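You operate a simulated robot arm through the tools that you are given. There is no shell and no other tool.

Carry out the task below with a simulated two-armed robot. There is one attempt and no reset: what you move stays moved.

## Task
Load the green spool and wind about half its ribbon on to the grey spool.
Fine: empty blue spool to the orange tray; guide lever over, brake off to wind, brake back on; green and grey stay in their dishes.

The check looks at the end state, three seconds after you hand in, the way a careful person would. Anything else that was tipped, shoved, dropped, spilled or broken makes it a failure.

## Robot
Two 7-joint arms with two-finger parallel grippers on one trunk that stands fixed in place. Base frame: the origin is at the foot of the trunk, x ahead of it, y to its left, z up. Readings come in m, degrees, newtons and seconds.
The left shoulder is at [0.06, 0.143, 0.926], the right one opposite. With the tool pointing down near the work surface each hand reaches from about 0.32 to 0.74 m from the base axis, measured 20 degrees to its own side. Payload 1.57 kg a hand.
The TCP of each hand is the grasp point between the finger pads, 0.03 m short of the fingertips. In the tool frame z runs along the fingers and y along their closing line. The gripper opens to 0.11 m. The fingers are 0.024 m wide and 0.012 m thick; the gripper's body (0.048 by 0.112 m) begins 0.078 m behind the TCP.
Orientation is told as [roll, pitch, yaw] about the base's x, y, z axes, in that order, counted from this pose: with the fingers straight down and closing along the base's y, the tool's x points along the base's -x, its y along +y and its z along -z.

## Interface
- The arms move only by the tool apply_moves. It takes "left_steps", "right_steps" or both (then of equal length, played together; a hand with none holds still); each is a list of rows, each a list of 7 numbers: the shift along the base's x, y, z in units of 25 mm (1.0 is 25 mm), then the turn, a rotation vector about the base's x, y, z in units of 8 degrees (1.0 is 8 degrees), then the closure in counts, from 0 (fully open) to 255 (shut). In form: [[x, y, z, rx, ry, rz, hand], ...]. A call has 1 to 20 rows; each row shifts and turns the commanded pose from where the row before left it. A call with a number of a shift or a turn outside -1 to 1 is refused whole. A row lasts 0.2 s, in which the tool goes at most 0.05 m and 8.6 degrees; a call with a longer step from one row to the next is refused whole, and so is a gripper value outside its range. A pose out of reach is approached as far as the arm can. The call stops where the force on the tool passes 60 N (or 10 N more than at its start, if that is more) or the arm is blocked; 0.2 s more then pass. Each finger travels about 0.045 m/s and halts on what it meets, pressing with about 42 N; the grip force reading is that of the motor and also rises with nothing between the fingers. The clock runs only during rows and for 0.2 s after the last one: add rows that do not move to give the fingers time. It gives the time, the measured TCP pose, the force on the tool (base axes), the opening and the grip force at its end, in the units of the frame above (readings bear some noise), with the torque about the TCP (base axes, N m) and any sound that the robot's microphone picked up.
- Cameras (640 x 400 px; columns grow to the right, rows downward): "scene" is now at [0.0443, -0.0068, 1.5292]; the picture's right is [-0.10, -0.99, 0.00], its down [-0.80, 0.08, -0.60] and it looks along [0.60, -0.06, -0.80] (base axes); focal length 337 px, centre (320, 200). "left" rides on the left gripper at [0.07, -0.016, -0.141] in its tool frame; the picture's right is [0.23, 0.97, 0.00], its down [-0.86, 0.20, -0.48] and it looks along [-0.47, 0.11, 0.88] (tool axes); focal length 222 px, centre (320, 200). "right" rides on the right gripper at [0.07, 0.016, -0.141] in its tool frame; the picture's right is [-0.23, 0.97, 0.00], its down [-0.86, -0.20, -0.48] and it looks along [-0.47, -0.11, 0.88] (tool axes); focal length 222 px, centre (320, 200). There is no depth. A picture from a camera that has moved, and an enlarged one, comes with that camera's place and axes in the base frame and with its lens.
- capture(camera): a new picture of that camera. The clock stands still meanwhile.
- raise_lower(by): slides the trunk up (or, below 0, down) by that many m; the arms and the scene camera ride with it, the base frame stays. It gives what a move gives, with no picture.
- head_to(pan, tilt): turns the head with the scene camera to pan (to the left, within 86 degrees either way) and tilt (down, from -29 to 69), counted from straight ahead of the robot. It gives what a move gives.
- close_up(camera, box): a new picture of the part [left, top, right, bottom] of that camera's present view, enlarged. The clock stands still meanwhile.
- close_job(): hands the job in; it is judged then, once.

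Places have to be worked out from the pictures, the camera data and where the tool is seen. Open the grippers and draw the arms clear of the work before you hand the job in, unless the task says otherwise.

The tools are called by a JSON object that holds its "api" and its "payload". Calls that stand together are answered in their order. apply_moves: Moves the arms, as the interface text tells. Its arguments: {"type":"object","properties":{"left_steps":{"type":"array","items":{"type":"array","items":{"type":"number"}}},"right_steps":{"type":"array","items":{"type":"array","items":{"type":"number"}}}},"required":[]} The other tools are called the same way: raise_lower (by) moves the trunk up or down; head_to (pan, tilt) turns the head that bears the scene camera; capture (camera) takes a picture; close_up (camera, box) takes an enlarged picture of a part of a camera's view; close_job () hands the job in.

At the start:

```text
clock: 0.0
left_position: [0.4905, 0.1217, 1.0747]
left_orientation: [0.0, 0.1, 0.0]
left_ft_force: [-0.3, -0.7, -0.2]
left_torque: [0.0, -0.01, -0.02]
left_gripper_width: 0.1101
left_gripper_force: 0.1
right_position: [0.4048, -0.2191, 1.1015]
right_orientation: [0.0, 0.0, 0.0]
right_ft_force: [0.0, -0.1, -1.1]
right_torque: [-0.03, -0.03, 0.0]
right_gripper_width: 0.1102
right_gripper_force: 0.1
trunk travel left (down, up): [-0.525, 0.065]
head pan, tilt (commanded): [-6.0, 53.2]
```

scene: 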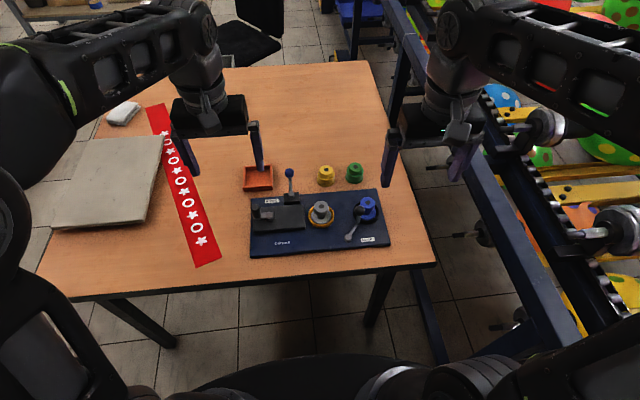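
right: 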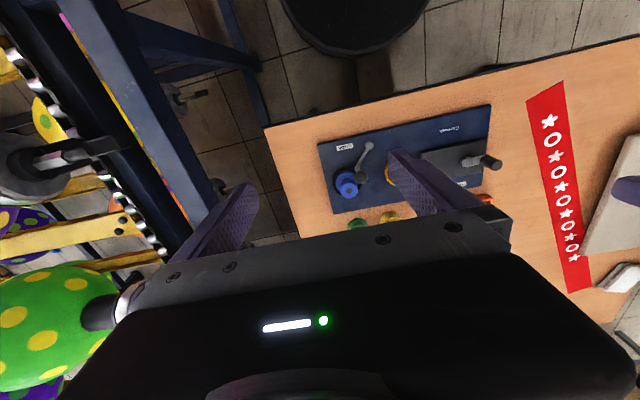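
left: 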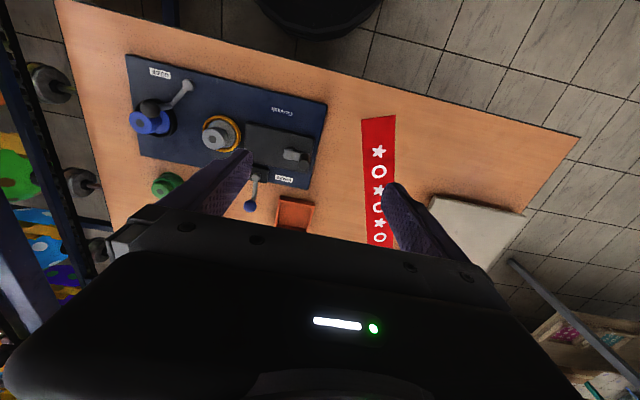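

The scene shows a blue board with a blue spool (right), a grey spool in the middle, a lever with a blue knob, and green and yellow spools behind. I take enlarged views to understand the mechanism.

{"api": "close_up", "payload": {"camera": "scene", "box": [230, 140, 410, 265]}}

{"api": "close_up", "payload": {"camera": "left", "box": [100, 40, 340, 230]}}

{"api": "close_up", "payload": {"camera": "right", "box": [300, 90, 520, 240]}}

```text
3.20 times, centred on (320, 202) of scene
camera zoom: at [0.0443, -0.0068, 1.5292], right [-0.1, -0.99, 0.0], down [-0.8, 0.08, -0.6], along [0.6, -0.06, -0.8], focal length 1079 px, centre (320, 192)
```

zoom: 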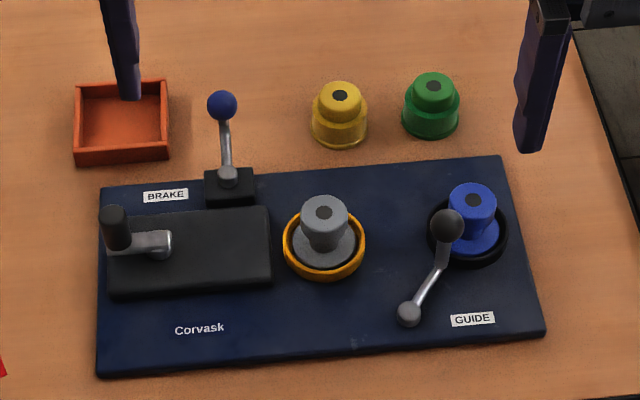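

```text
2.11 times, centred on (220, 135) of left
camera zoom: at [0.4197, 0.1044, 1.2154], right [-0.23, 0.97, 0.0], down [0.86, 0.2, 0.48], along [0.47, 0.11, -0.88], focal length 468 px, centre (530, 337)
```

zoom: 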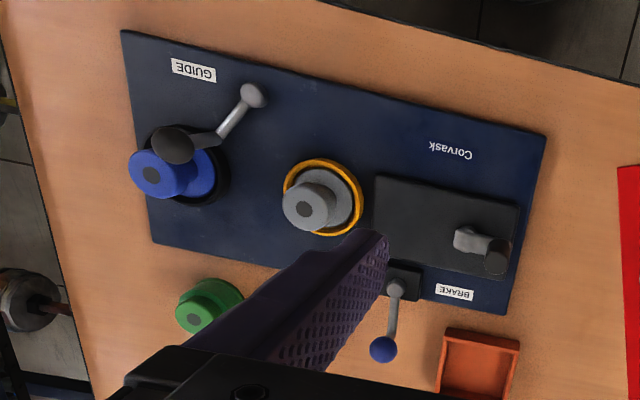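

```text
2.67 times, centred on (410, 165) of right
camera zoom: at [0.3364, -0.2043, 1.2423], right [0.23, 0.97, 0.0], down [0.86, -0.2, 0.48], along [0.47, -0.11, -0.88], focal length 592 px, centre (80, 293)
```

zoom: 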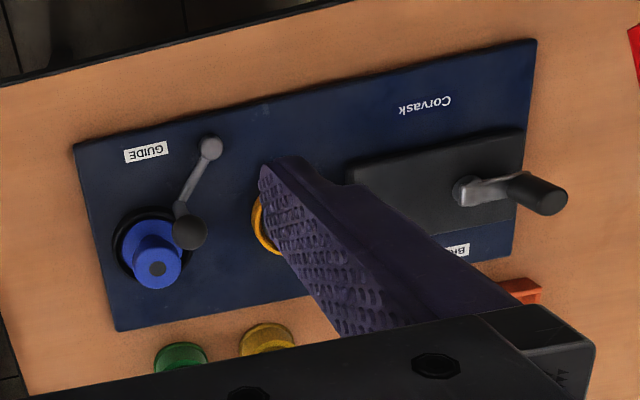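

Triangulating the board corner from two views gives the board top at z≈0.743, spanning x≈0.46–0.65, y≈-0.24–0.13. I take tighter enlargements to understand each part.

{"api": "close_up", "payload": {"camera": "scene", "box": [335, 180, 400, 250]}}

{"api": "close_up", "payload": {"camera": "scene", "box": [250, 155, 350, 230]}}

{"api": "close_up", "payload": {"camera": "scene", "box": [310, 150, 380, 195]}}

{"api": "close_up", "payload": {"camera": "left", "box": [110, 50, 250, 160]}}

```text
5.71 times, centred on (368, 215) of scene
camera zoom: at [0.0443, -0.0068, 1.5292], right [-0.1, -0.99, 0.0], down [-0.8, 0.08, -0.6], along [0.6, -0.06, -0.8], focal length 1926 px, centre (49, 114)
```

zoom: 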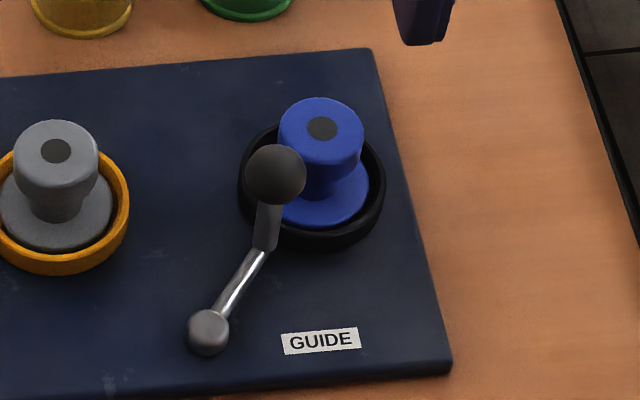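

```text
5.33 times, centred on (300, 192) of scene
camera zoom: at [0.0443, -0.0068, 1.5292], right [-0.1, -0.99, 0.0], down [-0.8, 0.08, -0.6], along [0.6, -0.06, -0.8], focal length 1798 px, centre (427, 240)
```

zoom: 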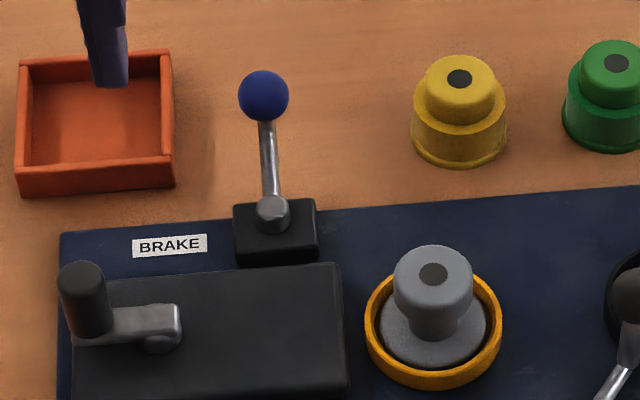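

```text
8.89 times, centred on (345, 172) of scene
camera zoom: at [0.0443, -0.0068, 1.5292], right [-0.1, -0.99, 0.0], down [-0.8, 0.08, -0.6], along [0.6, -0.06, -0.8], focal length 2996 px, centre (98, 444)
```

zoom: 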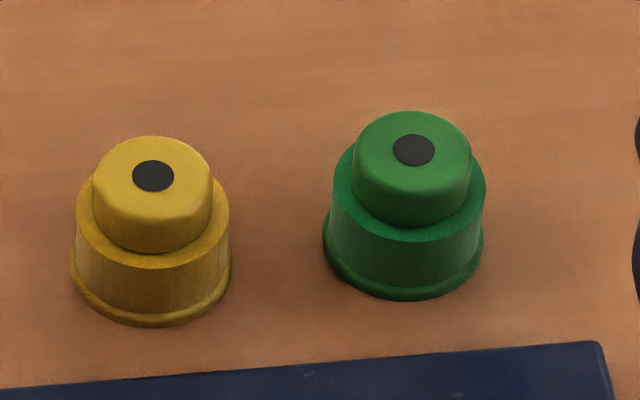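

```text
3.64 times, centred on (180, 105) of left
camera zoom: at [0.4197, 0.1044, 1.2154], right [-0.23, 0.97, 0.0], down [0.86, 0.2, 0.48], along [0.47, 0.11, -0.88], focal length 808 px, centre (829, 546)
```

zoom: 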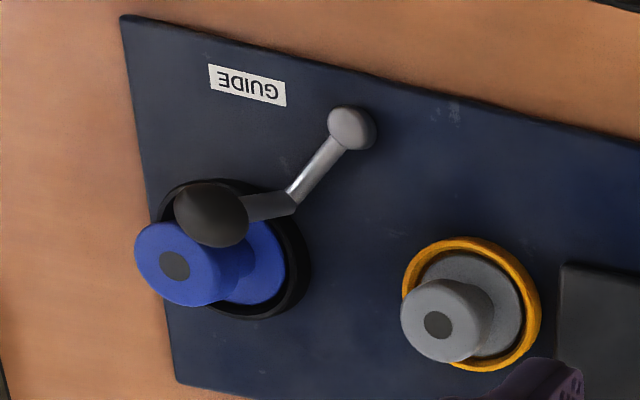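

Triangulation puts the blue spool's top at about (0.562,-0.189,0.803), the guide lever's vertical axis at (0.488,-0.128) with its knob at (0.529,-0.161,0.815), and the brake ball near (0.692,0.014,0.80) with its pivot at (0.636,0.014,0.769). The tray is at about (0.745,0.11), so the left hand has to carry the blue spool. I move the right arm aside and bring the left over the board at yaw -40.

{"api": "apply_moves", "payload": {"left_steps": [[0, -1, -0.4, 0, 0, -0.556, 0], [0, -1, -0.4, 0, 0, -0.556, 0], [0, -1, -0.4, 0, 0, -0.556, 0], [0, -1, -0.4, 0, 0, -0.556, 0], [0, -1, -0.4, 0, 0, -0.556, 0], [0, -1, -0.4, 0, 0, -0.556, 0], [0, -1, -0.4, 0, 0, -0.556, 0], [0, -1, -0.4, 0, 0, -0.556, 0], [0, -1, -0.4, 0, 0, -0.556, 0]], "right_steps": [[-0.2, -1, 0, 0, 0, 0, 0], [-0.2, -1, 0, 0, 0, 0, 0], [-0.2, -1, 0, 0, 0, 0, 0], [-0.2, -1, 0, 0, 0, 0, 0], [-0.2, -1, 0, 0, 0, 0, 0], [-0.2, -1, 0, 0, 0, 0, 0], [-0.2, -1, 0, 0, 0, 0, 0], [-0.2, -1, 0, 0, 0, 0, 0], [0, -0.5, 0, 0, 0, 0, 0]]}}

{"api": "capture", "payload": {"camera": "left"}}

{"api": "capture", "payload": {"camera": "scene"}}

```text
clock: 2.0
left_position: [0.4909, -0.1057, 0.9845]
left_orientation: [0.0, 0.0, -40.2]
left_ft_force: [-0.4, -0.3, 1.1]
left_torque: [-0.02, -0.02, -0.03]
left_gripper_width: 0.1099
left_gripper_force: 0.0
right_position: [0.3646, -0.4335, 1.1015]
right_orientation: [0.0, 0.0, 0.1]
right_ft_force: [0.1, 1.0, 0.2]
right_torque: [0.0, 0.01, -0.01]
right_gripper_width: 0.11
right_gripper_force: 0.1
trunk travel left (down, up): [-0.525, 0.065]
head pan, tilt (commanded): [-6.0, 53.2]
```

```text
taken
camera left: at [0.4259, -0.0734, 1.1246], right [0.45, 0.89, 0.0], down [0.78, -0.4, 0.48], along [0.43, -0.22, -0.88], focal length 222 px, centre (320, 200)
```

left: 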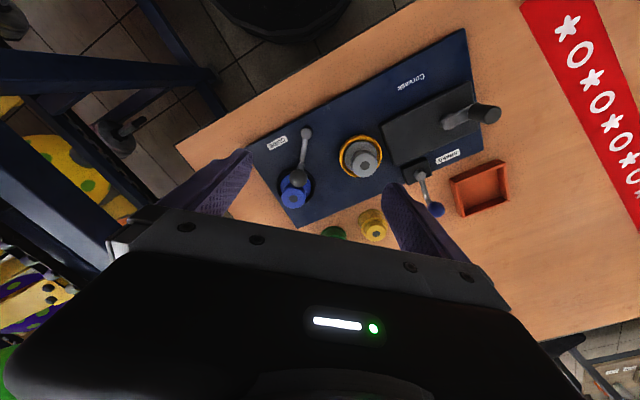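

```text
taken
camera scene: at [0.0447, -0.0076, 1.5292], right [-0.1, -0.99, 0.0], down [-0.8, 0.08, -0.6], along [0.59, -0.06, -0.8], focal length 337 px, centre (320, 200)
```

scene: 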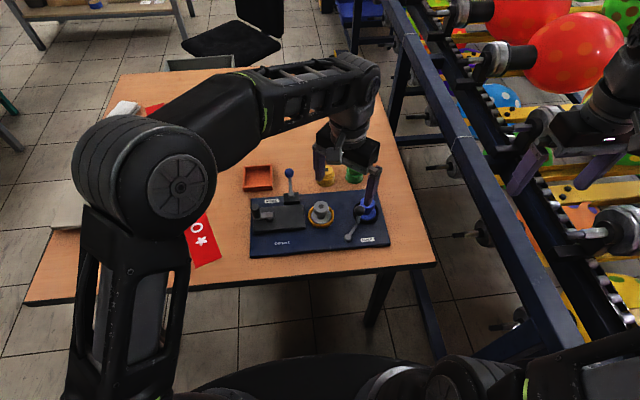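

The view now clearly shows the crank, brake and tray. I enlarge portions for accurate triangulation.

{"api": "close_up", "payload": {"camera": "left", "box": [380, 80, 520, 225]}}

{"api": "close_up", "payload": {"camera": "left", "box": [255, 115, 400, 245]}}

{"api": "close_up", "payload": {"camera": "scene", "box": [235, 155, 355, 260]}}

```text
2.76 times, centred on (450, 152) of left
camera zoom: at [0.4259, -0.0734, 1.1246], right [0.45, 0.89, 0.0], down [0.78, -0.4, 0.48], along [0.43, -0.22, -0.88], focal length 613 px, centre (-39, 331)
```

zoom: 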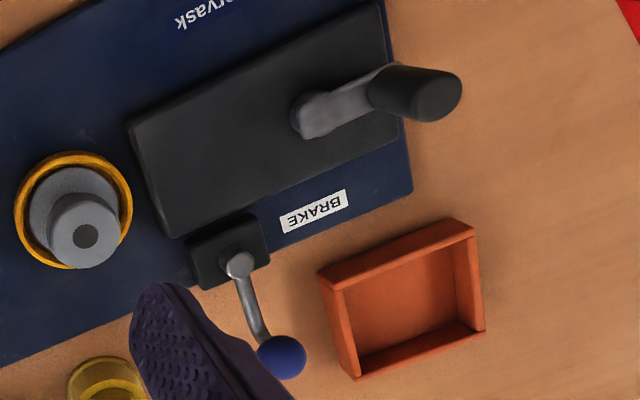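

```text
3.08 times, centred on (328, 180) of left
camera zoom: at [0.4259, -0.0734, 1.1246], right [0.45, 0.89, 0.0], down [0.78, -0.4, 0.48], along [0.43, -0.22, -0.88], focal length 684 px, centre (297, 262)
```

zoom: 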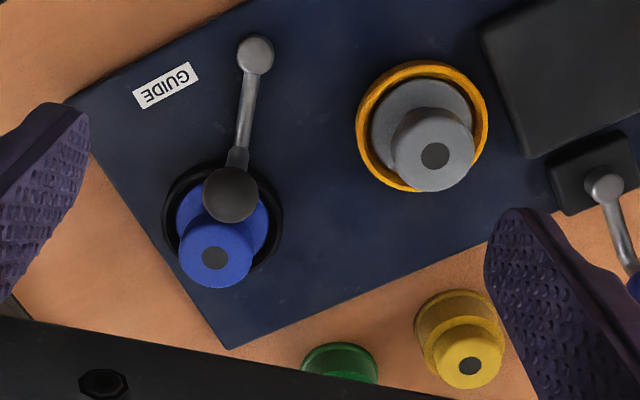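

```text
3.81 times, centred on (295, 208) of scene
camera zoom: at [0.0447, -0.0076, 1.5292], right [-0.1, -0.99, 0.0], down [-0.8, 0.08, -0.6], along [0.59, -0.06, -0.8], focal length 1284 px, centre (415, 171)
```

zoom: 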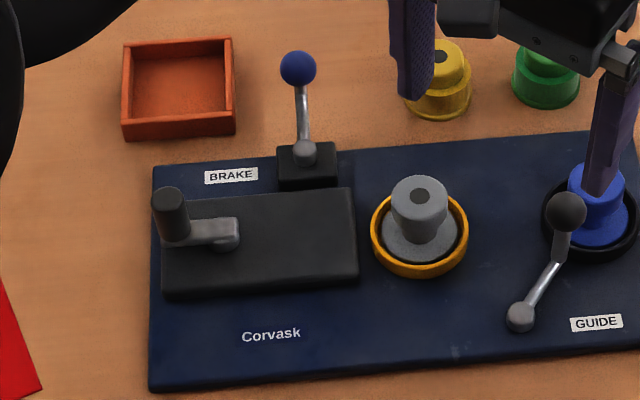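

Crank axis comes out near (0.563,0.069) with the handle top at (0.564,0.106,0.822). I look closer at the brake to tell what kind of pivot it has.

{"api": "close_up", "payload": {"camera": "left", "box": [410, 150, 460, 225]}}

{"api": "close_up", "payload": {"camera": "scene", "box": [270, 160, 310, 210]}}

{"api": "close_up", "payload": {"camera": "scene", "box": [245, 190, 305, 240]}}

```text
5.33 times, centred on (435, 188) of left
camera zoom: at [0.4259, -0.0734, 1.1246], right [0.45, 0.89, 0.0], down [0.78, -0.4, 0.48], along [0.43, -0.22, -0.88], focal length 1185 px, centre (-293, 267)
```

zoom: 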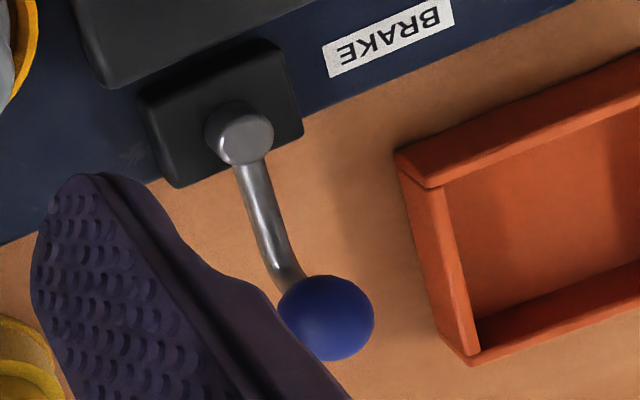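

```text
8.00 times, centred on (290, 185) of scene
camera zoom: at [0.0447, -0.0076, 1.5292], right [-0.1, -0.99, 0.0], down [-0.8, 0.08, -0.6], along [0.59, -0.06, -0.8], focal length 2697 px, centre (560, 320)
```

zoom: 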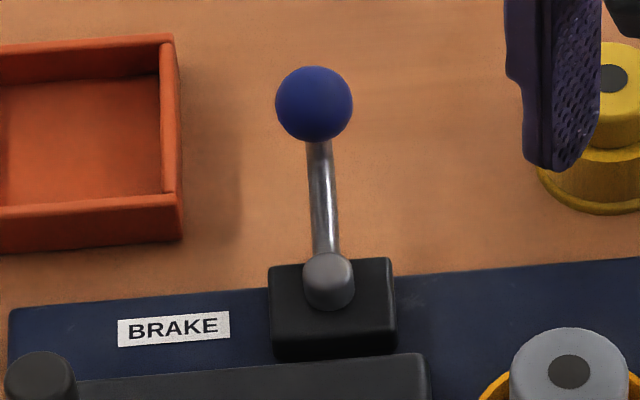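

```text
8.00 times, centred on (275, 215) of scene
camera zoom: at [0.0447, -0.0076, 1.5292], right [-0.1, -0.99, 0.0], down [-0.8, 0.08, -0.6], along [0.59, -0.06, -0.8], focal length 2697 px, centre (680, 80)
```

zoom: 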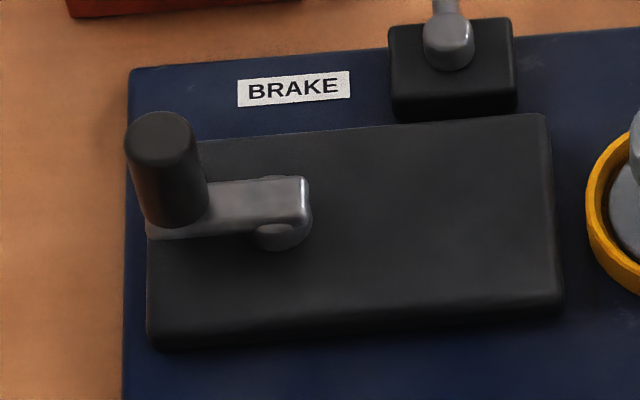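

Both the brake and guide levers turn about vertical axes with upright posts, and the crank is likewise vertical. I now bring the left hand above the blue spool at (0.561,-0.190).

{"api": "apply_moves", "payload": {"left_steps": [[0.7, -0.843, -0.8, 0, 0, 0, 0], [0.7, -0.843, -0.8, 0, 0, 0, 0], [0.7, -0.843, -0.8, 0, 0, 0, 0], [0.7, -0.843, -0.8, 0, 0, 0, 0], [0, 0, -0.6, 0, 0, 0, 0], [0, 0, 0, 0, 0, 0, 0]]}}

{"api": "capture", "payload": {"camera": "left"}}

{"api": "close_up", "payload": {"camera": "scene", "box": [310, 150, 430, 260]}}

```text
clock: 3.4
left_position: [0.5599, -0.1892, 0.8903]
left_orientation: [0.1, 0.0, -40.1]
left_ft_force: [0.5, 0.3, 0.7]
left_torque: [0.0, 0.01, 0.03]
left_gripper_width: 0.1098
left_gripper_force: 0.1
right_position: [0.3643, -0.4318, 1.1026]
right_orientation: [0.0, -0.1, 0.0]
right_ft_force: [-0.1, 0.2, -0.7]
right_torque: [-0.01, 0.0, 0.01]
right_gripper_width: 0.11
right_gripper_force: 0.1
trunk travel left (down, up): [-0.525, 0.065]
head pan, tilt (commanded): [-6.0, 53.2]
```

```text
taken
camera left: at [0.4958, -0.1573, 1.03], right [0.45, 0.89, 0.0], down [0.78, -0.4, 0.48], along [0.43, -0.22, -0.88], focal length 222 px, centre (320, 200)
```

left: 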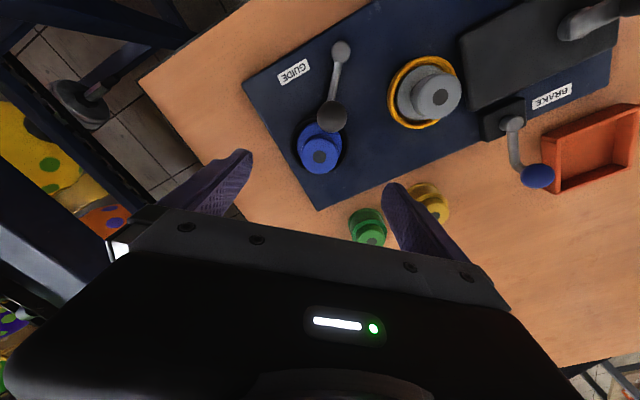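

```text
3.64 times, centred on (370, 205) of scene
camera zoom: at [0.0444, -0.0071, 1.5292], right [-0.1, -0.99, 0.0], down [-0.8, 0.08, -0.6], along [0.6, -0.06, -0.8], focal length 1226 px, centre (138, 182)
```

zoom: 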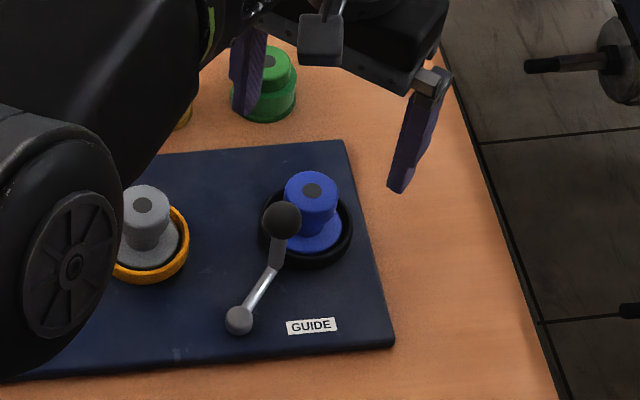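

The blue spool is centred at about (0.560,-0.191) under the gripper, with the guide knob out of the fingers' path. I descend to z≈0.796 and close.

{"api": "apply_moves", "payload": {"left_steps": [[0, -0.05, -0.8, 0, 0, 0, 0], [0, 0, -0.8, 0, 0, 0, 0], [0, 0, -0.8, 0, 0, 0, 0], [0, 0, -0.7, 0, 0, 0, 0], [0, 0, -0.65, 0, 0, 0, 0], [0, 0, 0, 0, 0, 0, 0]]}}

{"api": "close_up", "payload": {"camera": "scene", "box": [310, 150, 430, 260]}}

{"api": "capture", "payload": {"camera": "left"}}

```text
clock: 4.8
left_position: [0.561, -0.1896, 0.7945]
left_orientation: [-0.1, 0.0, -39.9]
left_ft_force: [0.1, -1.1, 0.4]
left_torque: [0.0, -0.02, -0.01]
left_gripper_width: 0.1099
left_gripper_force: 0.3
right_position: [0.364, -0.4335, 1.1012]
right_orientation: [0.0, -0.1, 0.0]
right_ft_force: [0.6, 0.6, 0.4]
right_torque: [-0.01, -0.01, 0.02]
right_gripper_width: 0.1099
right_gripper_force: 0.0
trunk travel left (down, up): [-0.525, 0.065]
head pan, tilt (commanded): [-6.0, 53.2]
```

```text
3.64 times, centred on (370, 205) of scene
camera zoom: at [0.0443, -0.0069, 1.5292], right [-0.1, -0.99, 0.0], down [-0.8, 0.08, -0.6], along [0.6, -0.06, -0.8], focal length 1226 px, centre (138, 182)
```

zoom: 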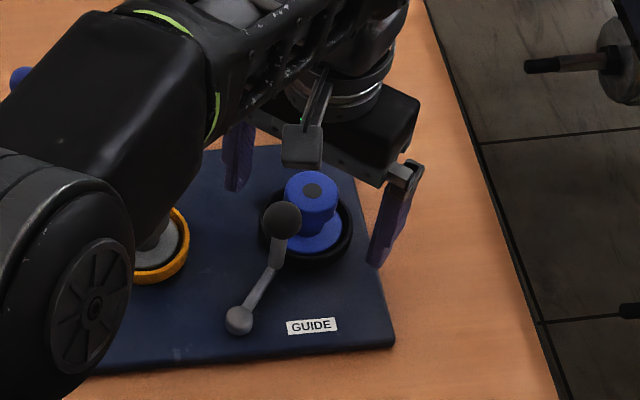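

```text
taken
camera left: at [0.4962, -0.1572, 0.9361], right [0.45, 0.89, 0.0], down [0.78, -0.4, 0.48], along [0.43, -0.22, -0.88], focal length 222 px, centre (320, 200)
```

left: 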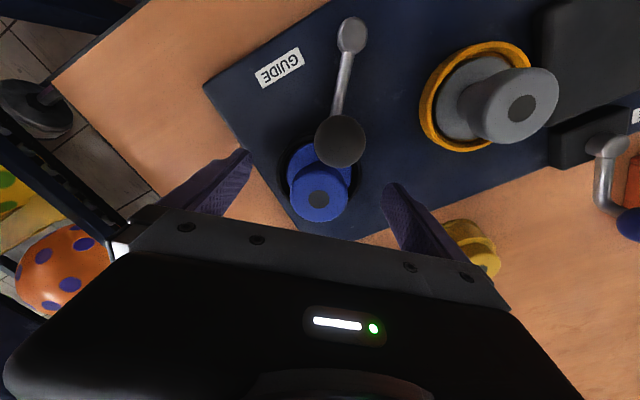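

The cap sits squarely between the fingers and everything is clear. I close the gripper.

{"api": "apply_moves", "payload": {"left_steps": [[0, 0, 0, 0, 0, 0, 230], [0, 0, 0, 0, 0, 0, 230], [0, 0, 0, 0, 0, 0, 230], [0, 0, 0, 0, 0, 0, 230], [0, 0, 0, 0, 0, 0, 230], [0, 0, 0, 0, 0, 0, 230]]}}

{"api": "capture", "payload": {"camera": "left"}}

```text
clock: 6.2
left_position: [0.56, -0.189, 0.7938]
left_orientation: [-0.1, 0.0, -40.2]
left_ft_force: [-2.0, -3.9, -0.4]
left_torque: [-0.58, 0.24, 0.02]
left_gripper_width: 0.073
left_gripper_force: 42.1
right_position: [0.3651, -0.4315, 1.1023]
right_orientation: [0.0, 0.0, 0.0]
right_ft_force: [0.6, -0.1, -0.6]
right_torque: [0.01, 0.04, -0.02]
right_gripper_width: 0.11
right_gripper_force: 0.1
trunk travel left (down, up): [-0.525, 0.065]
head pan, tilt (commanded): [-6.0, 53.2]
```

```text
taken
camera left: at [0.4958, -0.1579, 0.9362], right [0.45, 0.89, 0.0], down [0.78, -0.4, 0.48], along [0.43, -0.22, -0.88], focal length 222 px, centre (320, 200)
```

left: 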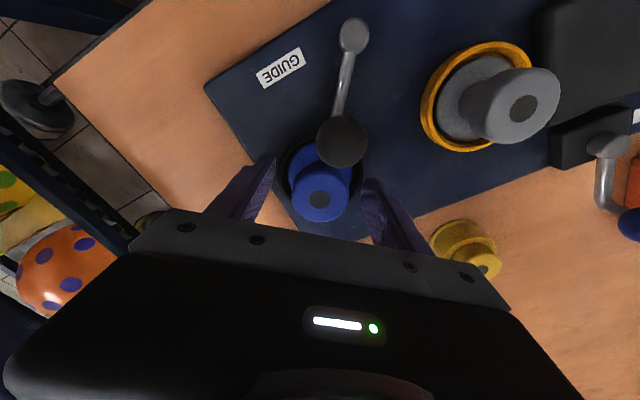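

The fingers stopped at 0.073 m, which must be the outer wall of the dish, so the tips were too low. I open, raise 14 mm and close again.

{"api": "apply_moves", "payload": {"left_steps": [[0, 0, 0, 0, 0, 0, 0], [0, 0, 0, 0, 0, 0, 0], [0, 0, 0.3, 0, 0, 0, 0], [0, 0, 0.3, 0, 0, 0, 0], [0, 0, 0, 0, 0, 0, 60], [0, 0, 0, 0, 0, 0, 120], [0, 0, 0, 0, 0, 0, 150], [0, 0, 0, 0, 0, 0, 190], [0, 0, 0, 0, 0, 0, 230], [0, 0, 0, 0, 0, 0, 230], [0, 0, 0, 0, 0, 0, 230]]}}

{"api": "capture", "payload": {"camera": "left"}}

{"api": "close_up", "payload": {"camera": "scene", "box": [310, 150, 430, 260]}}

```text
clock: 8.6
left_position: [0.5609, -0.19, 0.8106]
left_orientation: [0.1, 0.0, -40.1]
left_ft_force: [-0.2, -1.6, -0.9]
left_torque: [0.03, 0.02, 0.02]
left_gripper_width: 0.038
left_gripper_force: 36.3
right_position: [0.365, -0.4332, 1.1033]
right_orientation: [0.0, 0.0, 0.0]
right_ft_force: [0.5, 0.0, 0.9]
right_torque: [-0.04, 0.01, -0.01]
right_gripper_width: 0.1102
right_gripper_force: 0.0
trunk travel left (down, up): [-0.525, 0.065]
head pan, tilt (commanded): [-6.0, 53.2]
```

```text
taken
camera left: at [0.496, -0.1578, 0.9515], right [0.45, 0.89, 0.0], down [0.78, -0.4, 0.48], along [0.43, -0.22, -0.88], focal length 222 px, centre (320, 200)
```

left: 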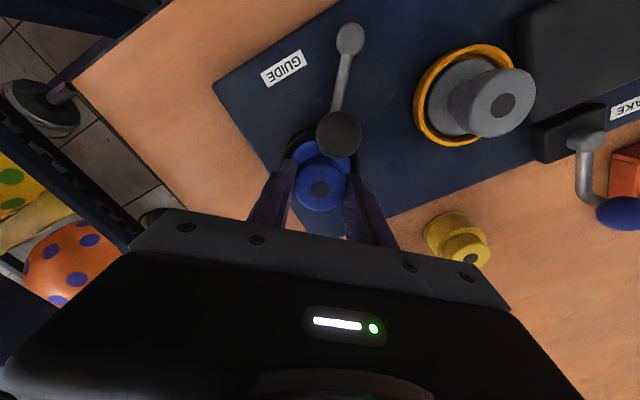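

```text
3.64 times, centred on (370, 205) of scene
camera zoom: at [0.0443, -0.007, 1.5292], right [-0.1, -0.99, 0.0], down [-0.8, 0.08, -0.6], along [0.6, -0.06, -0.8], focal length 1226 px, centre (138, 182)
```

zoom: 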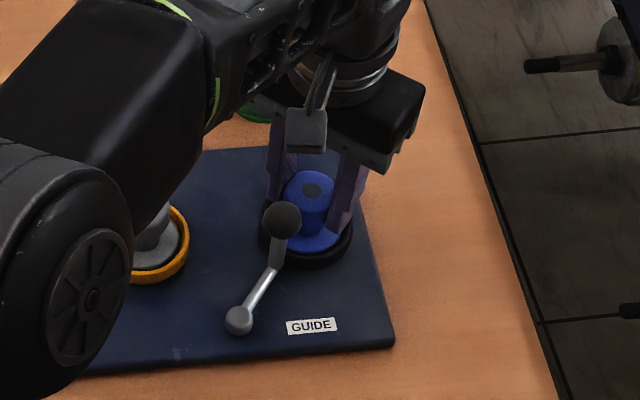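

The cap is held at 0.038 m. I lift straight up slowly, watching the force in case the spool sits on a tight spindle.

{"api": "apply_moves", "payload": {"left_steps": [[0, 0, 0.4, 0, 0, 0, 230], [0, 0, 0.5, 0, 0, 0, 230], [0, 0, 0.6, 0, 0, 0, 230], [0, 0, 0.8, 0, 0, 0, 230], [0, 0, 1, 0, 0, 0, 230], [0, 0, 1, 0, 0, 0, 230]]}}

{"api": "capture", "payload": {"camera": "left"}}

{"api": "close_up", "payload": {"camera": "scene", "box": [230, 130, 430, 260]}}

```text
clock: 10.0
left_position: [0.5606, -0.1904, 0.9068]
left_orientation: [-0.1, 0.0, -40.2]
left_ft_force: [0.4, -0.7, -0.5]
left_torque: [-0.02, 0.0, 0.03]
left_gripper_width: 0.0378
left_gripper_force: 42.0
left hand out of reach, approached as far as the arm can: row 6
right_position: [0.3654, -0.4331, 1.1029]
right_orientation: [0.0, 0.0, -0.1]
right_ft_force: [0.4, 0.2, 0.2]
right_torque: [-0.03, 0.0, 0.03]
right_gripper_width: 0.1104
right_gripper_force: 0.1
trunk travel left (down, up): [-0.525, 0.065]
head pan, tilt (commanded): [-6.0, 53.2]
```

```text
taken
camera left: at [0.4959, -0.1574, 1.0474], right [0.45, 0.89, 0.0], down [0.78, -0.4, 0.48], along [0.43, -0.22, -0.88], focal length 222 px, centre (320, 200)
```

left: 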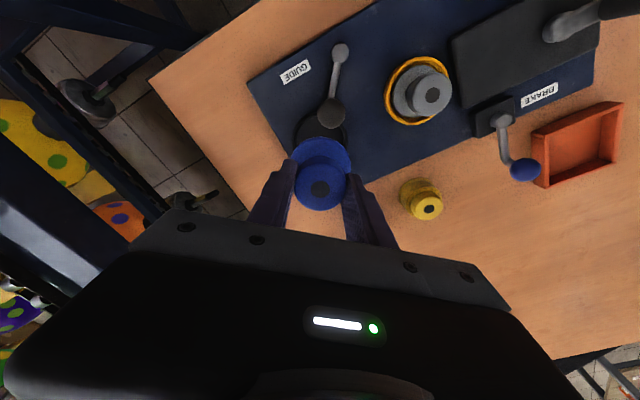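

```text
3.08 times, centred on (330, 195) of scene
camera zoom: at [0.0446, -0.0069, 1.5291], right [-0.1, -0.99, 0.0], down [-0.8, 0.08, -0.6], along [0.6, -0.06, -0.8], focal length 1037 px, centre (289, 215)
```

zoom: 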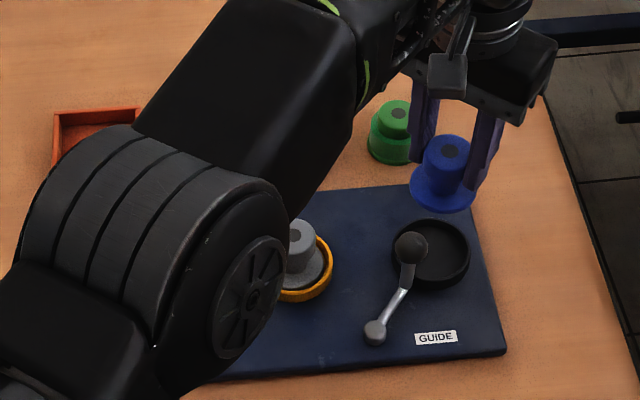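

The blue spool is clear of the dish. The left arm hit a reach limit there, so I raise the trunk 60 mm to improve reach before carrying the spool toward the tray.

{"api": "raise_lower", "payload": {"by": 0.06}}

```text
clock: 11.0
left_position: [0.5611, -0.1899, 0.9663]
left_orientation: [0.0, -0.1, -40.0]
left_ft_force: [-0.5, 0.3, 0.3]
left_torque: [-0.01, -0.06, -0.01]
left_gripper_width: 0.0379
left_gripper_force: 41.8
right_position: [0.3652, -0.4319, 1.1616]
right_orientation: [0.0, 0.0, -0.1]
right_ft_force: [-0.7, -0.1, 0.7]
right_torque: [-0.01, -0.02, -0.01]
right_gripper_width: 0.1097
right_gripper_force: 0.2
trunk travel left (down, up): [-0.585, 0.005]
head pan, tilt (commanded): [-6.0, 53.2]
```

The trunk is up and the grip is holding. I carry the spool across to (0.64,0.11,0.93), turning yaw back to 0.

{"api": "apply_moves", "payload": {"left_steps": [[0.267, 1, -0.12, 0, 0, 0.4167, 230], [0.267, 1, -0.12, 0, 0, 0.4167, 230], [0.267, 1, -0.12, 0, 0, 0.4167, 230], [0.267, 1, -0.12, 0, 0, 0.4167, 230], [0.267, 1, -0.12, 0, 0, 0.4167, 230], [0.267, 1, -0.12, 0, 0, 0.4167, 230], [0.267, 1, -0.12, 0, 0, 0.4167, 230], [0.267, 1, -0.12, 0, 0, 0.4167, 230], [0.267, 1, -0.12, 0, 0, 0.4167, 230], [0.267, 1, -0.12, 0, 0, 0.4167, 230], [0.267, 1, -0.12, 0, 0, 0.4167, 230], [0.267, 1, -0.12, 0, 0, 0.4167, 230]]}}

{"api": "capture", "payload": {"camera": "left"}}

{"api": "capture", "payload": {"camera": "scene"}}

```text
clock: 13.6
left_position: [0.6412, 0.1102, 0.9309]
left_orientation: [0.1, -0.1, 0.0]
left_ft_force: [0.0, -0.2, -0.9]
left_torque: [-0.01, 0.05, -0.01]
left_gripper_width: 0.0379
left_gripper_force: 41.8
right_position: [0.3652, -0.4306, 1.1616]
right_orientation: [0.1, 0.1, 0.0]
right_ft_force: [0.5, 0.0, -0.2]
right_torque: [-0.02, -0.03, 0.01]
right_gripper_width: 0.1101
right_gripper_force: 0.1
trunk travel left (down, up): [-0.585, 0.005]
head pan, tilt (commanded): [-6.0, 53.2]
```

```text
taken
camera left: at [0.5704, 0.0945, 1.0711], right [-0.23, 0.97, 0.0], down [0.85, 0.2, 0.48], along [0.47, 0.11, -0.88], focal length 222 px, centre (320, 200)
```

left: 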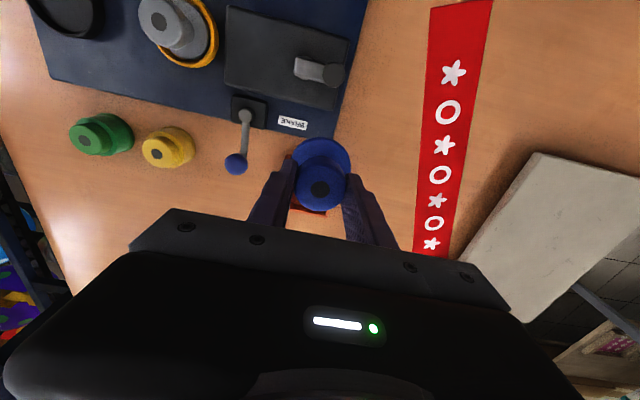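

```text
taken
camera scene: at [0.0446, -0.0063, 1.5892], right [-0.1, -0.99, 0.0], down [-0.8, 0.08, -0.6], along [0.6, -0.06, -0.8], focal length 337 px, centre (320, 200)
```

scene: 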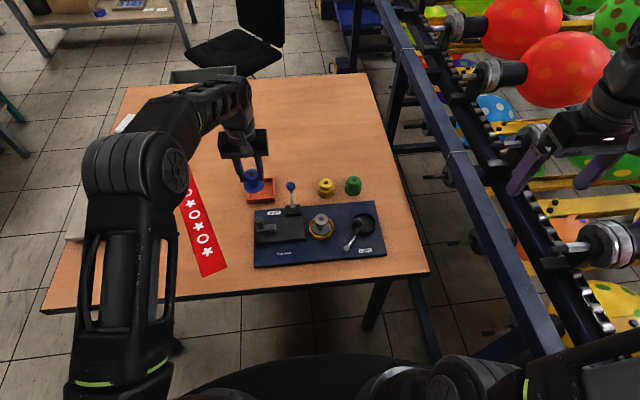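

The tray's near edge peeks from below the spool in the left view. I zoom the scene camera to fix the tray and the spools' positions.

{"api": "close_up", "payload": {"camera": "scene", "box": [225, 150, 310, 210]}}

{"api": "close_up", "payload": {"camera": "left", "box": [60, 90, 200, 180]}}

{"api": "close_up", "payload": {"camera": "scene", "box": [310, 165, 380, 215]}}

```text
6.67 times, centred on (268, 180) of scene
camera zoom: at [0.0446, -0.0063, 1.5892], right [-0.1, -0.99, 0.0], down [-0.8, 0.08, -0.6], along [0.6, -0.06, -0.8], focal length 2247 px, centre (670, 333)
```

zoom: 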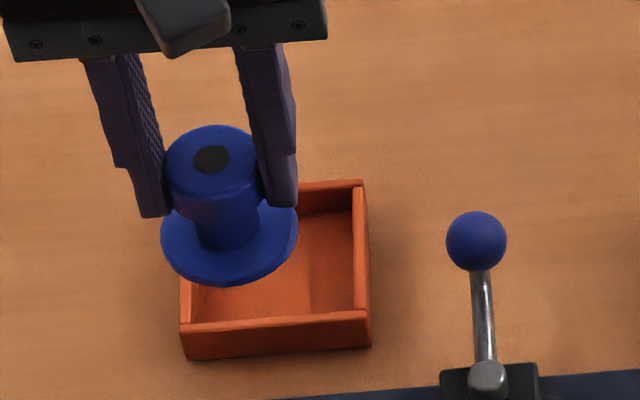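

```text
4.44 times, centred on (130, 135) of left
camera zoom: at [0.5704, 0.0945, 1.0711], right [-0.23, 0.97, 0.0], down [0.85, 0.2, 0.48], along [0.47, 0.11, -0.88], focal length 987 px, centre (1164, 489)
```

zoom: 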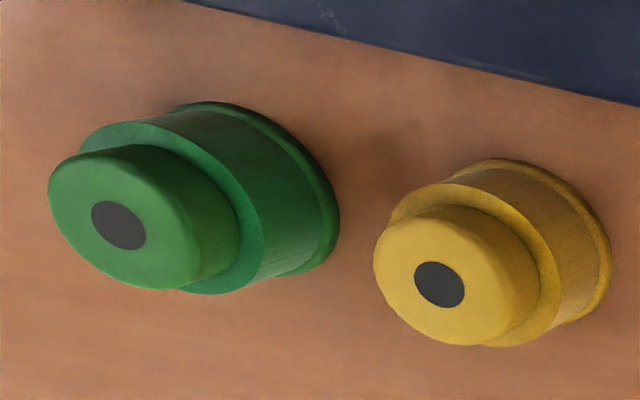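

```text
8.00 times, centred on (345, 190) of scene
camera zoom: at [0.0446, -0.0063, 1.5892], right [-0.1, -0.99, 0.0], down [-0.8, 0.08, -0.6], along [0.6, -0.06, -0.8], focal length 2697 px, centre (120, 280)
```

zoom: 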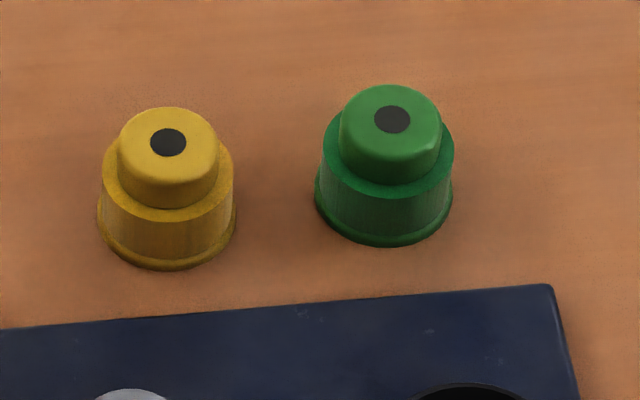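

The tray's rim is about x 0.693–0.772, y 0.068–0.154, rim z≈0.753 (centre 0.733,0.111); the green spool's top is at (0.708,-0.183,0.785). I move the spool above the tray with a slight 8° forward tilt for reach.

{"api": "apply_moves", "payload": {"left_steps": [[0.664, 0, -0.4, 0, -0.2, 0, 230], [0.664, 0, -0.5, 0, -0.2, 0, 230], [0.664, 0, -0.7, 0, -0.2, 0, 230], [0.664, 0.03, -0.7, 0, -0.2, 0, 230], [0.664, 0, -0.7, 0, -0.2, 0, 230], [0, 0, 0, 0, 0, 0, 230]]}}

{"api": "capture", "payload": {"camera": "left"}}

{"api": "close_up", "payload": {"camera": "scene", "box": [225, 150, 310, 210]}}

```text
clock: 15.0
left_position: [0.7257, 0.1102, 0.8562]
left_orientation: [0.0, -8.1, -0.1]
left_ft_force: [-0.5, 0.3, -1.1]
left_torque: [-0.02, 0.0, 0.01]
left_gripper_width: 0.0377
left_gripper_force: 42.0
right_position: [0.3651, -0.4324, 1.1621]
right_orientation: [0.0, 0.1, 0.1]
right_ft_force: [-0.2, -0.2, -0.1]
right_torque: [0.01, -0.02, -0.02]
right_gripper_width: 0.1099
right_gripper_force: 0.1
trunk travel left (down, up): [-0.585, 0.005]
head pan, tilt (commanded): [-6.0, 53.2]
```

```text
taken
camera left: at [0.6346, 0.0945, 0.9854], right [-0.22, 0.97, -0.03], down [0.78, 0.2, 0.59], along [0.59, 0.11, -0.8], focal length 222 px, centre (320, 200)
```

left: 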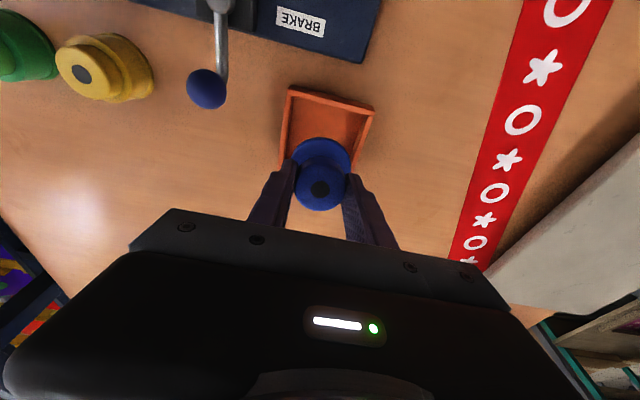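

```text
6.67 times, centred on (268, 180) of scene
camera zoom: at [0.044, -0.0069, 1.5892], right [-0.1, -0.99, 0.0], down [-0.8, 0.08, -0.6], along [0.6, -0.06, -0.8], focal length 2247 px, centre (670, 333)
```

zoom: 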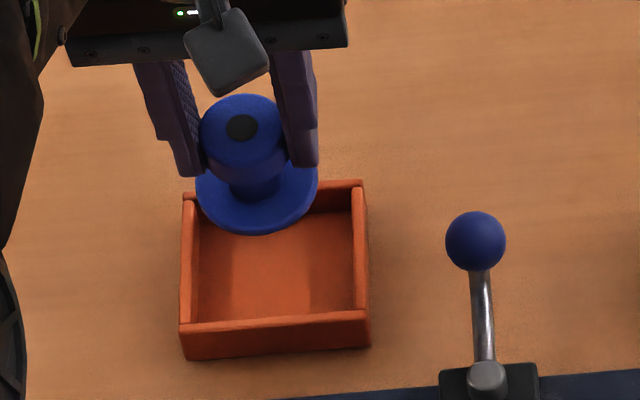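

The projected landing point of the spool's flange coincides with the tray centre within a few mm. I lower it toward the tray floor.

{"api": "apply_moves", "payload": {"left_steps": [[-0.02, 0, -0.6, 0, 0, 0, 230], [0, 0, -0.6, 0, 0, 0, 230], [0, 0, -0.5, 0, 0, 0, 230], [0, 0, -0.3, 0, 0, 0, 230], [0, 0, -0.1, 0, 0, 0, 230], [0, 0, 0, 0, 0, 0, 230]]}}

{"api": "capture", "payload": {"camera": "left"}}

{"api": "close_up", "payload": {"camera": "scene", "box": [225, 150, 310, 210]}}

```text
clock: 16.4
left_position: [0.7244, 0.11, 0.8037]
left_orientation: [-0.1, -8.1, 0.0]
left_ft_force: [-0.2, 0.5, -1.0]
left_torque: [0.0, 0.02, 0.05]
left_gripper_width: 0.0379
left_gripper_force: 42.4
right_position: [0.3646, -0.4336, 1.1616]
right_orientation: [0.0, 0.0, 0.0]
right_ft_force: [0.0, -0.1, 0.3]
right_torque: [-0.02, -0.01, -0.01]
right_gripper_width: 0.1101
right_gripper_force: 0.0
trunk travel left (down, up): [-0.585, 0.005]
head pan, tilt (commanded): [-6.0, 53.2]
```

```text
taken
camera left: at [0.634, 0.0945, 0.9321], right [-0.22, 0.97, -0.03], down [0.78, 0.2, 0.59], along [0.59, 0.11, -0.8], focal length 222 px, centre (320, 200)
```

left: 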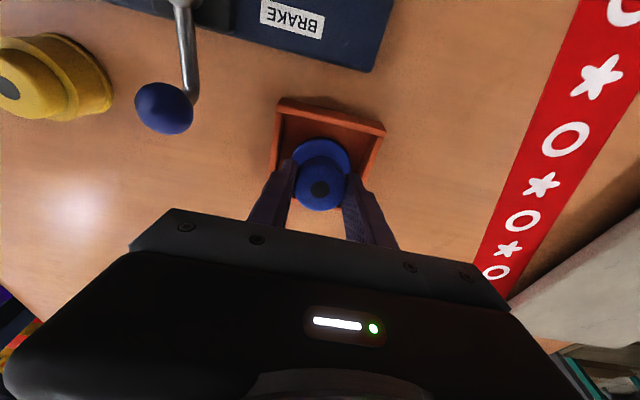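

```text
6.67 times, centred on (268, 180) of scene
camera zoom: at [0.0445, -0.0069, 1.5892], right [-0.1, -0.99, 0.0], down [-0.8, 0.08, -0.6], along [0.6, -0.06, -0.8], focal length 2247 px, centre (670, 333)
```

zoom: 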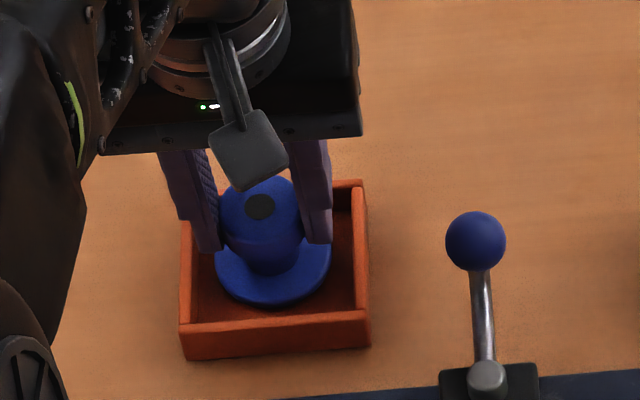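

The spool is inside the tray, no contact force yet. I lower in small steps until I feel the floor.

{"api": "apply_moves", "payload": {"left_steps": [[0, 0, -0.1, 0, 0, 0, 230], [0, 0, 0, 0, 0, 0, 230]]}}

{"api": "apply_moves", "payload": {"left_steps": [[0, 0, -0.08, 0, 0, 0, 230], [0, 0, 0, 0, 0, 0, 230]]}}

```text
clock: 17.0
left_position: [0.7239, 0.1112, 0.8012]
left_orientation: [-0.1, -8.2, -0.2]
left_ft_force: [0.1, -0.3, -0.8]
left_torque: [0.02, -0.01, -0.02]
left_gripper_width: 0.038
left_gripper_force: 41.9
right_position: [0.3651, -0.4317, 1.1623]
right_orientation: [0.0, 0.0, 0.0]
right_ft_force: [-0.6, 0.7, -0.1]
right_torque: [0.01, 0.01, 0.01]
right_gripper_width: 0.1101
right_gripper_force: 0.0
trunk travel left (down, up): [-0.585, 0.005]
head pan, tilt (commanded): [-6.0, 53.2]
```

```text
clock: 17.6
left_position: [0.724, 0.1114, 0.7996]
left_orientation: [-0.1, -8.2, -0.1]
left_ft_force: [0.0, 0.1, 2.6]
left_torque: [-0.02, 0.07, 0.02]
left_gripper_width: 0.0378
left_gripper_force: 41.9
right_position: [0.3661, -0.4319, 1.1626]
right_orientation: [0.0, 0.0, 0.1]
right_ft_force: [-0.2, 0.0, -0.1]
right_torque: [0.0, 0.03, -0.01]
right_gripper_width: 0.1101
right_gripper_force: 0.1
trunk travel left (down, up): [-0.585, 0.005]
head pan, tilt (commanded): [-6.0, 53.2]
```

A 2.6 N upward force and torque show the flange edge has touched the tray floor at z as predicted. I release and rise.

{"api": "apply_moves", "payload": {"left_steps": [[0, 0, 0, 0, 0, 0, 150], [0, 0, 0, 0, 0, 0, 110], [0, 0, 0, 0, 0, 0, 60], [0, 0, 0, 0, 0, 0, 60], [0, 0, 0, 0, 0, 0, 60], [0, 0, 0.5, 0, 0, 0, 60], [0, 0, 0.8, 0, 0, 0, 60], [0, 0, 1, 0, 0, 0, 60], [-0.3, 0, 1, 0, 0, 0, 60]]}}

{"api": "capture", "payload": {"camera": "left"}}

{"api": "close_up", "payload": {"camera": "scene", "box": [225, 150, 310, 210]}}

```text
clock: 19.6
left_position: [0.7142, 0.1102, 0.8824]
left_orientation: [0.0, -8.1, 0.0]
left_ft_force: [-0.7, -0.4, 0.2]
left_torque: [0.03, 0.01, -0.02]
left_gripper_width: 0.0841
left_gripper_force: 0.1
right_position: [0.3651, -0.4326, 1.1621]
right_orientation: [0.0, -0.1, 0.0]
right_ft_force: [-0.4, -0.3, 0.3]
right_torque: [-0.01, -0.04, 0.0]
right_gripper_width: 0.11
right_gripper_force: 0.1
trunk travel left (down, up): [-0.585, 0.005]
head pan, tilt (commanded): [-6.0, 53.2]
```

```text
taken
camera left: at [0.6251, 0.0943, 1.0108], right [-0.22, 0.97, -0.03], down [0.78, 0.2, 0.59], along [0.59, 0.11, -0.8], focal length 222 px, centre (320, 200)
```

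left: 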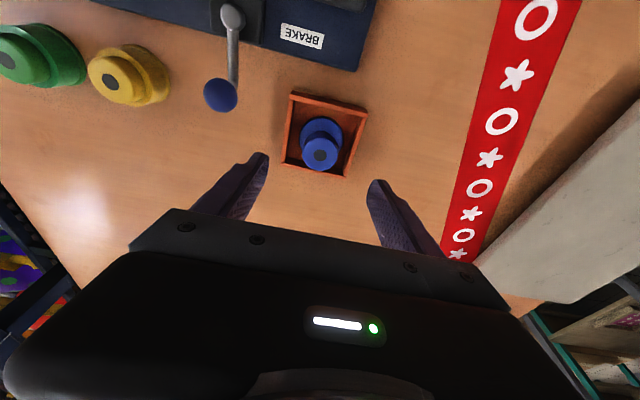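

```text
6.67 times, centred on (268, 180) of scene
camera zoom: at [0.0436, -0.007, 1.5891], right [-0.1, -0.99, 0.0], down [-0.8, 0.08, -0.6], along [0.6, -0.06, -0.8], focal length 2247 px, centre (670, 333)
```

zoom: 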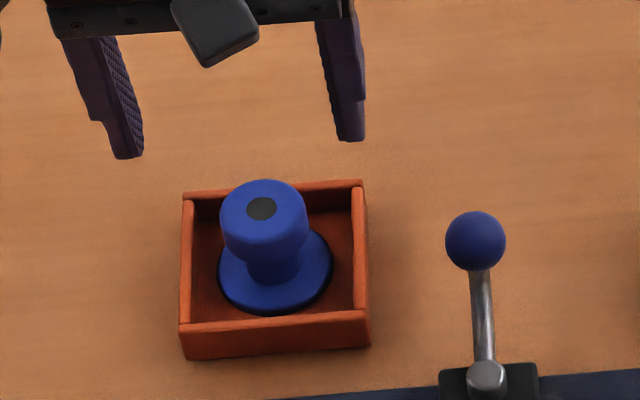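

The blue spool stands upright in the tray. I withdraw the left arm and bring the right hand over the green spool (≈0.708,-0.183), fingers part-open to 0.075 m so as to miss the yellow spool, with an 8° forward tilt for reach.

{"api": "apply_moves", "payload": {"left_steps": [[-0.5, 0, 1, 0, 0.1, 0, 60], [-1, 0.4, 0.5, 0, 0.1, 0, 60], [-1, 0.4, 0.4, 0, 0.1, 0, 60], [-1, 0.4, 0.4, 0, 0.1, 0, 60], [-1, 0.4, 0.4, 0, 0.1, 0, 60], [-1, 0.4, 0.3, 0, 0.1, 0, 60], [-1, 0.4, 0.3, 0, 0.1, 0, 60], [-1, 0.4, 0.3, 0, 0.1, 0, 60], [-1, 0.4, 0.2, 0, 0.1, 0, 60], [-1, 0.4, 0.2, 0, 0.1, 0, 60], [0, 0, 0, 0, 0, 0, 60], [0, 0, 0, 0, 0, 0, 60]], "right_steps": [[0.983, 0.808, -0.807, 0, -0.0833, 0, 81], [0.983, 0.808, -0.807, 0, -0.0833, 0, 81], [0.983, 0.808, -0.807, 0, -0.0833, 0, 81], [0.983, 0.808, -0.807, 0, -0.0833, 0, 81], [0.983, 0.808, -0.807, 0, -0.0833, 0, 81], [0.983, 0.808, -0.807, 0, -0.0833, 0, 81], [0.983, 0.808, -0.807, 0, -0.0833, 0, 81], [0.983, 0.808, -0.807, 0, -0.0833, 0, 81], [0.983, 0.808, -0.807, 0, -0.0833, 0, 81], [0.983, 0.808, -0.807, 0, -0.0833, 0, 81], [0.983, 0.808, -0.807, 0, -0.0833, 0, 81], [0.983, 0.808, -0.807, 0, -0.0833, 0, 81]]}}

{"api": "capture", "payload": {"camera": "right"}}

{"api": "capture", "payload": {"camera": "scene"}}

```text
clock: 22.2
left_position: [0.4784, 0.2004, 0.981]
left_orientation: [0.0, -0.2, 0.0]
left_ft_force: [-0.1, -0.2, 0.2]
left_torque: [0.0, -0.01, -0.01]
left_gripper_width: 0.0842
left_gripper_force: 0.0
right_position: [0.6614, -0.1888, 0.9177]
right_orientation: [0.1, -8.1, 0.0]
right_ft_force: [-0.3, 0.4, 0.6]
right_torque: [0.01, -0.01, -0.01]
right_gripper_width: 0.0751
right_gripper_force: 0.1
trunk travel left (down, up): [-0.585, 0.005]
head pan, tilt (commanded): [-6.0, 53.2]
```

```text
taken
camera right: at [0.5729, -0.1736, 1.048], right [0.23, 0.97, 0.03], down [0.78, -0.2, 0.59], along [0.58, -0.11, -0.8], focal length 222 px, centre (320, 200)
```

right: 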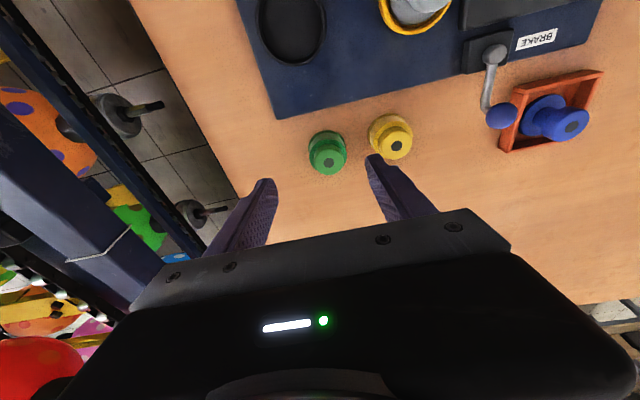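

```text
taken
camera scene: at [0.0451, -0.0062, 1.5892], right [-0.1, -0.99, 0.0], down [-0.8, 0.08, -0.6], along [0.59, -0.06, -0.8], focal length 337 px, centre (320, 200)
```

scene: 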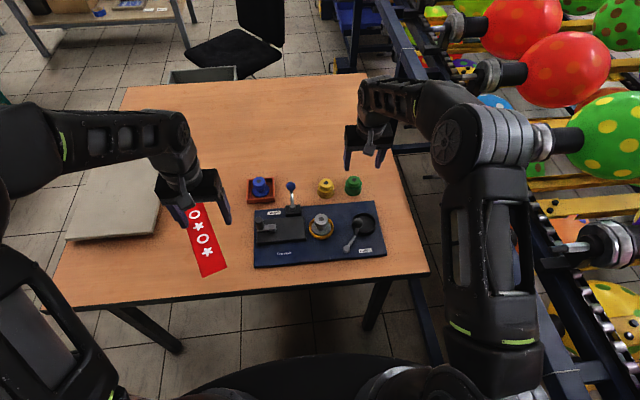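

I zoom both cameras on the green spool to fix its axis and the height of its cap's shoulder.

{"api": "close_up", "payload": {"camera": "right", "box": [290, 110, 430, 190]}}

{"api": "close_up", "payload": {"camera": "scene", "box": [335, 165, 375, 205]}}

```text
4.57 times, centred on (360, 150) of right
camera zoom: at [0.5729, -0.1736, 1.048], right [0.23, 0.97, 0.03], down [0.78, -0.2, 0.59], along [0.58, -0.11, -0.8], focal length 1015 px, centre (137, 429)
```

zoom: 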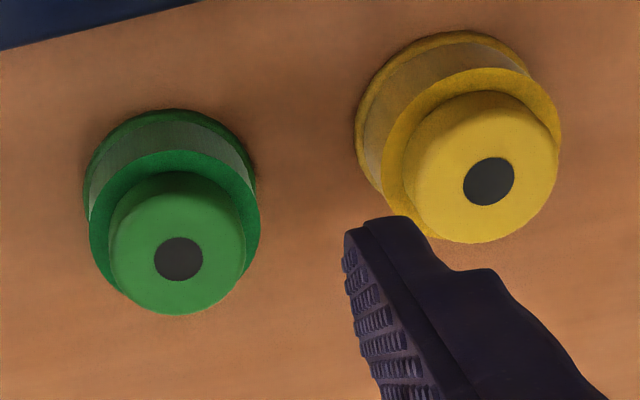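

```text
10.00 times, centred on (355, 185) of scene
camera zoom: at [0.0451, -0.0062, 1.5892], right [-0.1, -0.99, 0.0], down [-0.8, 0.08, -0.6], along [0.59, -0.06, -0.8], focal length 3371 px, centre (-30, 350)
```

zoom: 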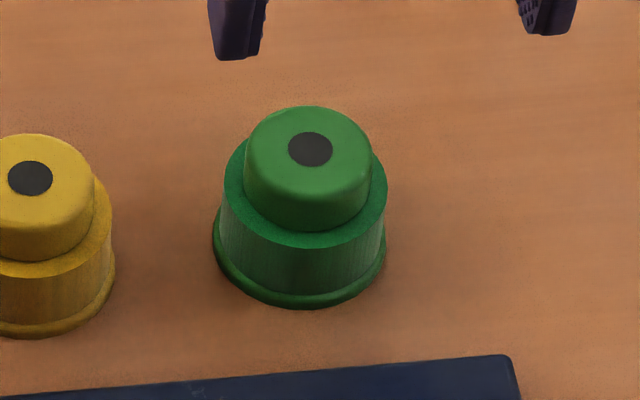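

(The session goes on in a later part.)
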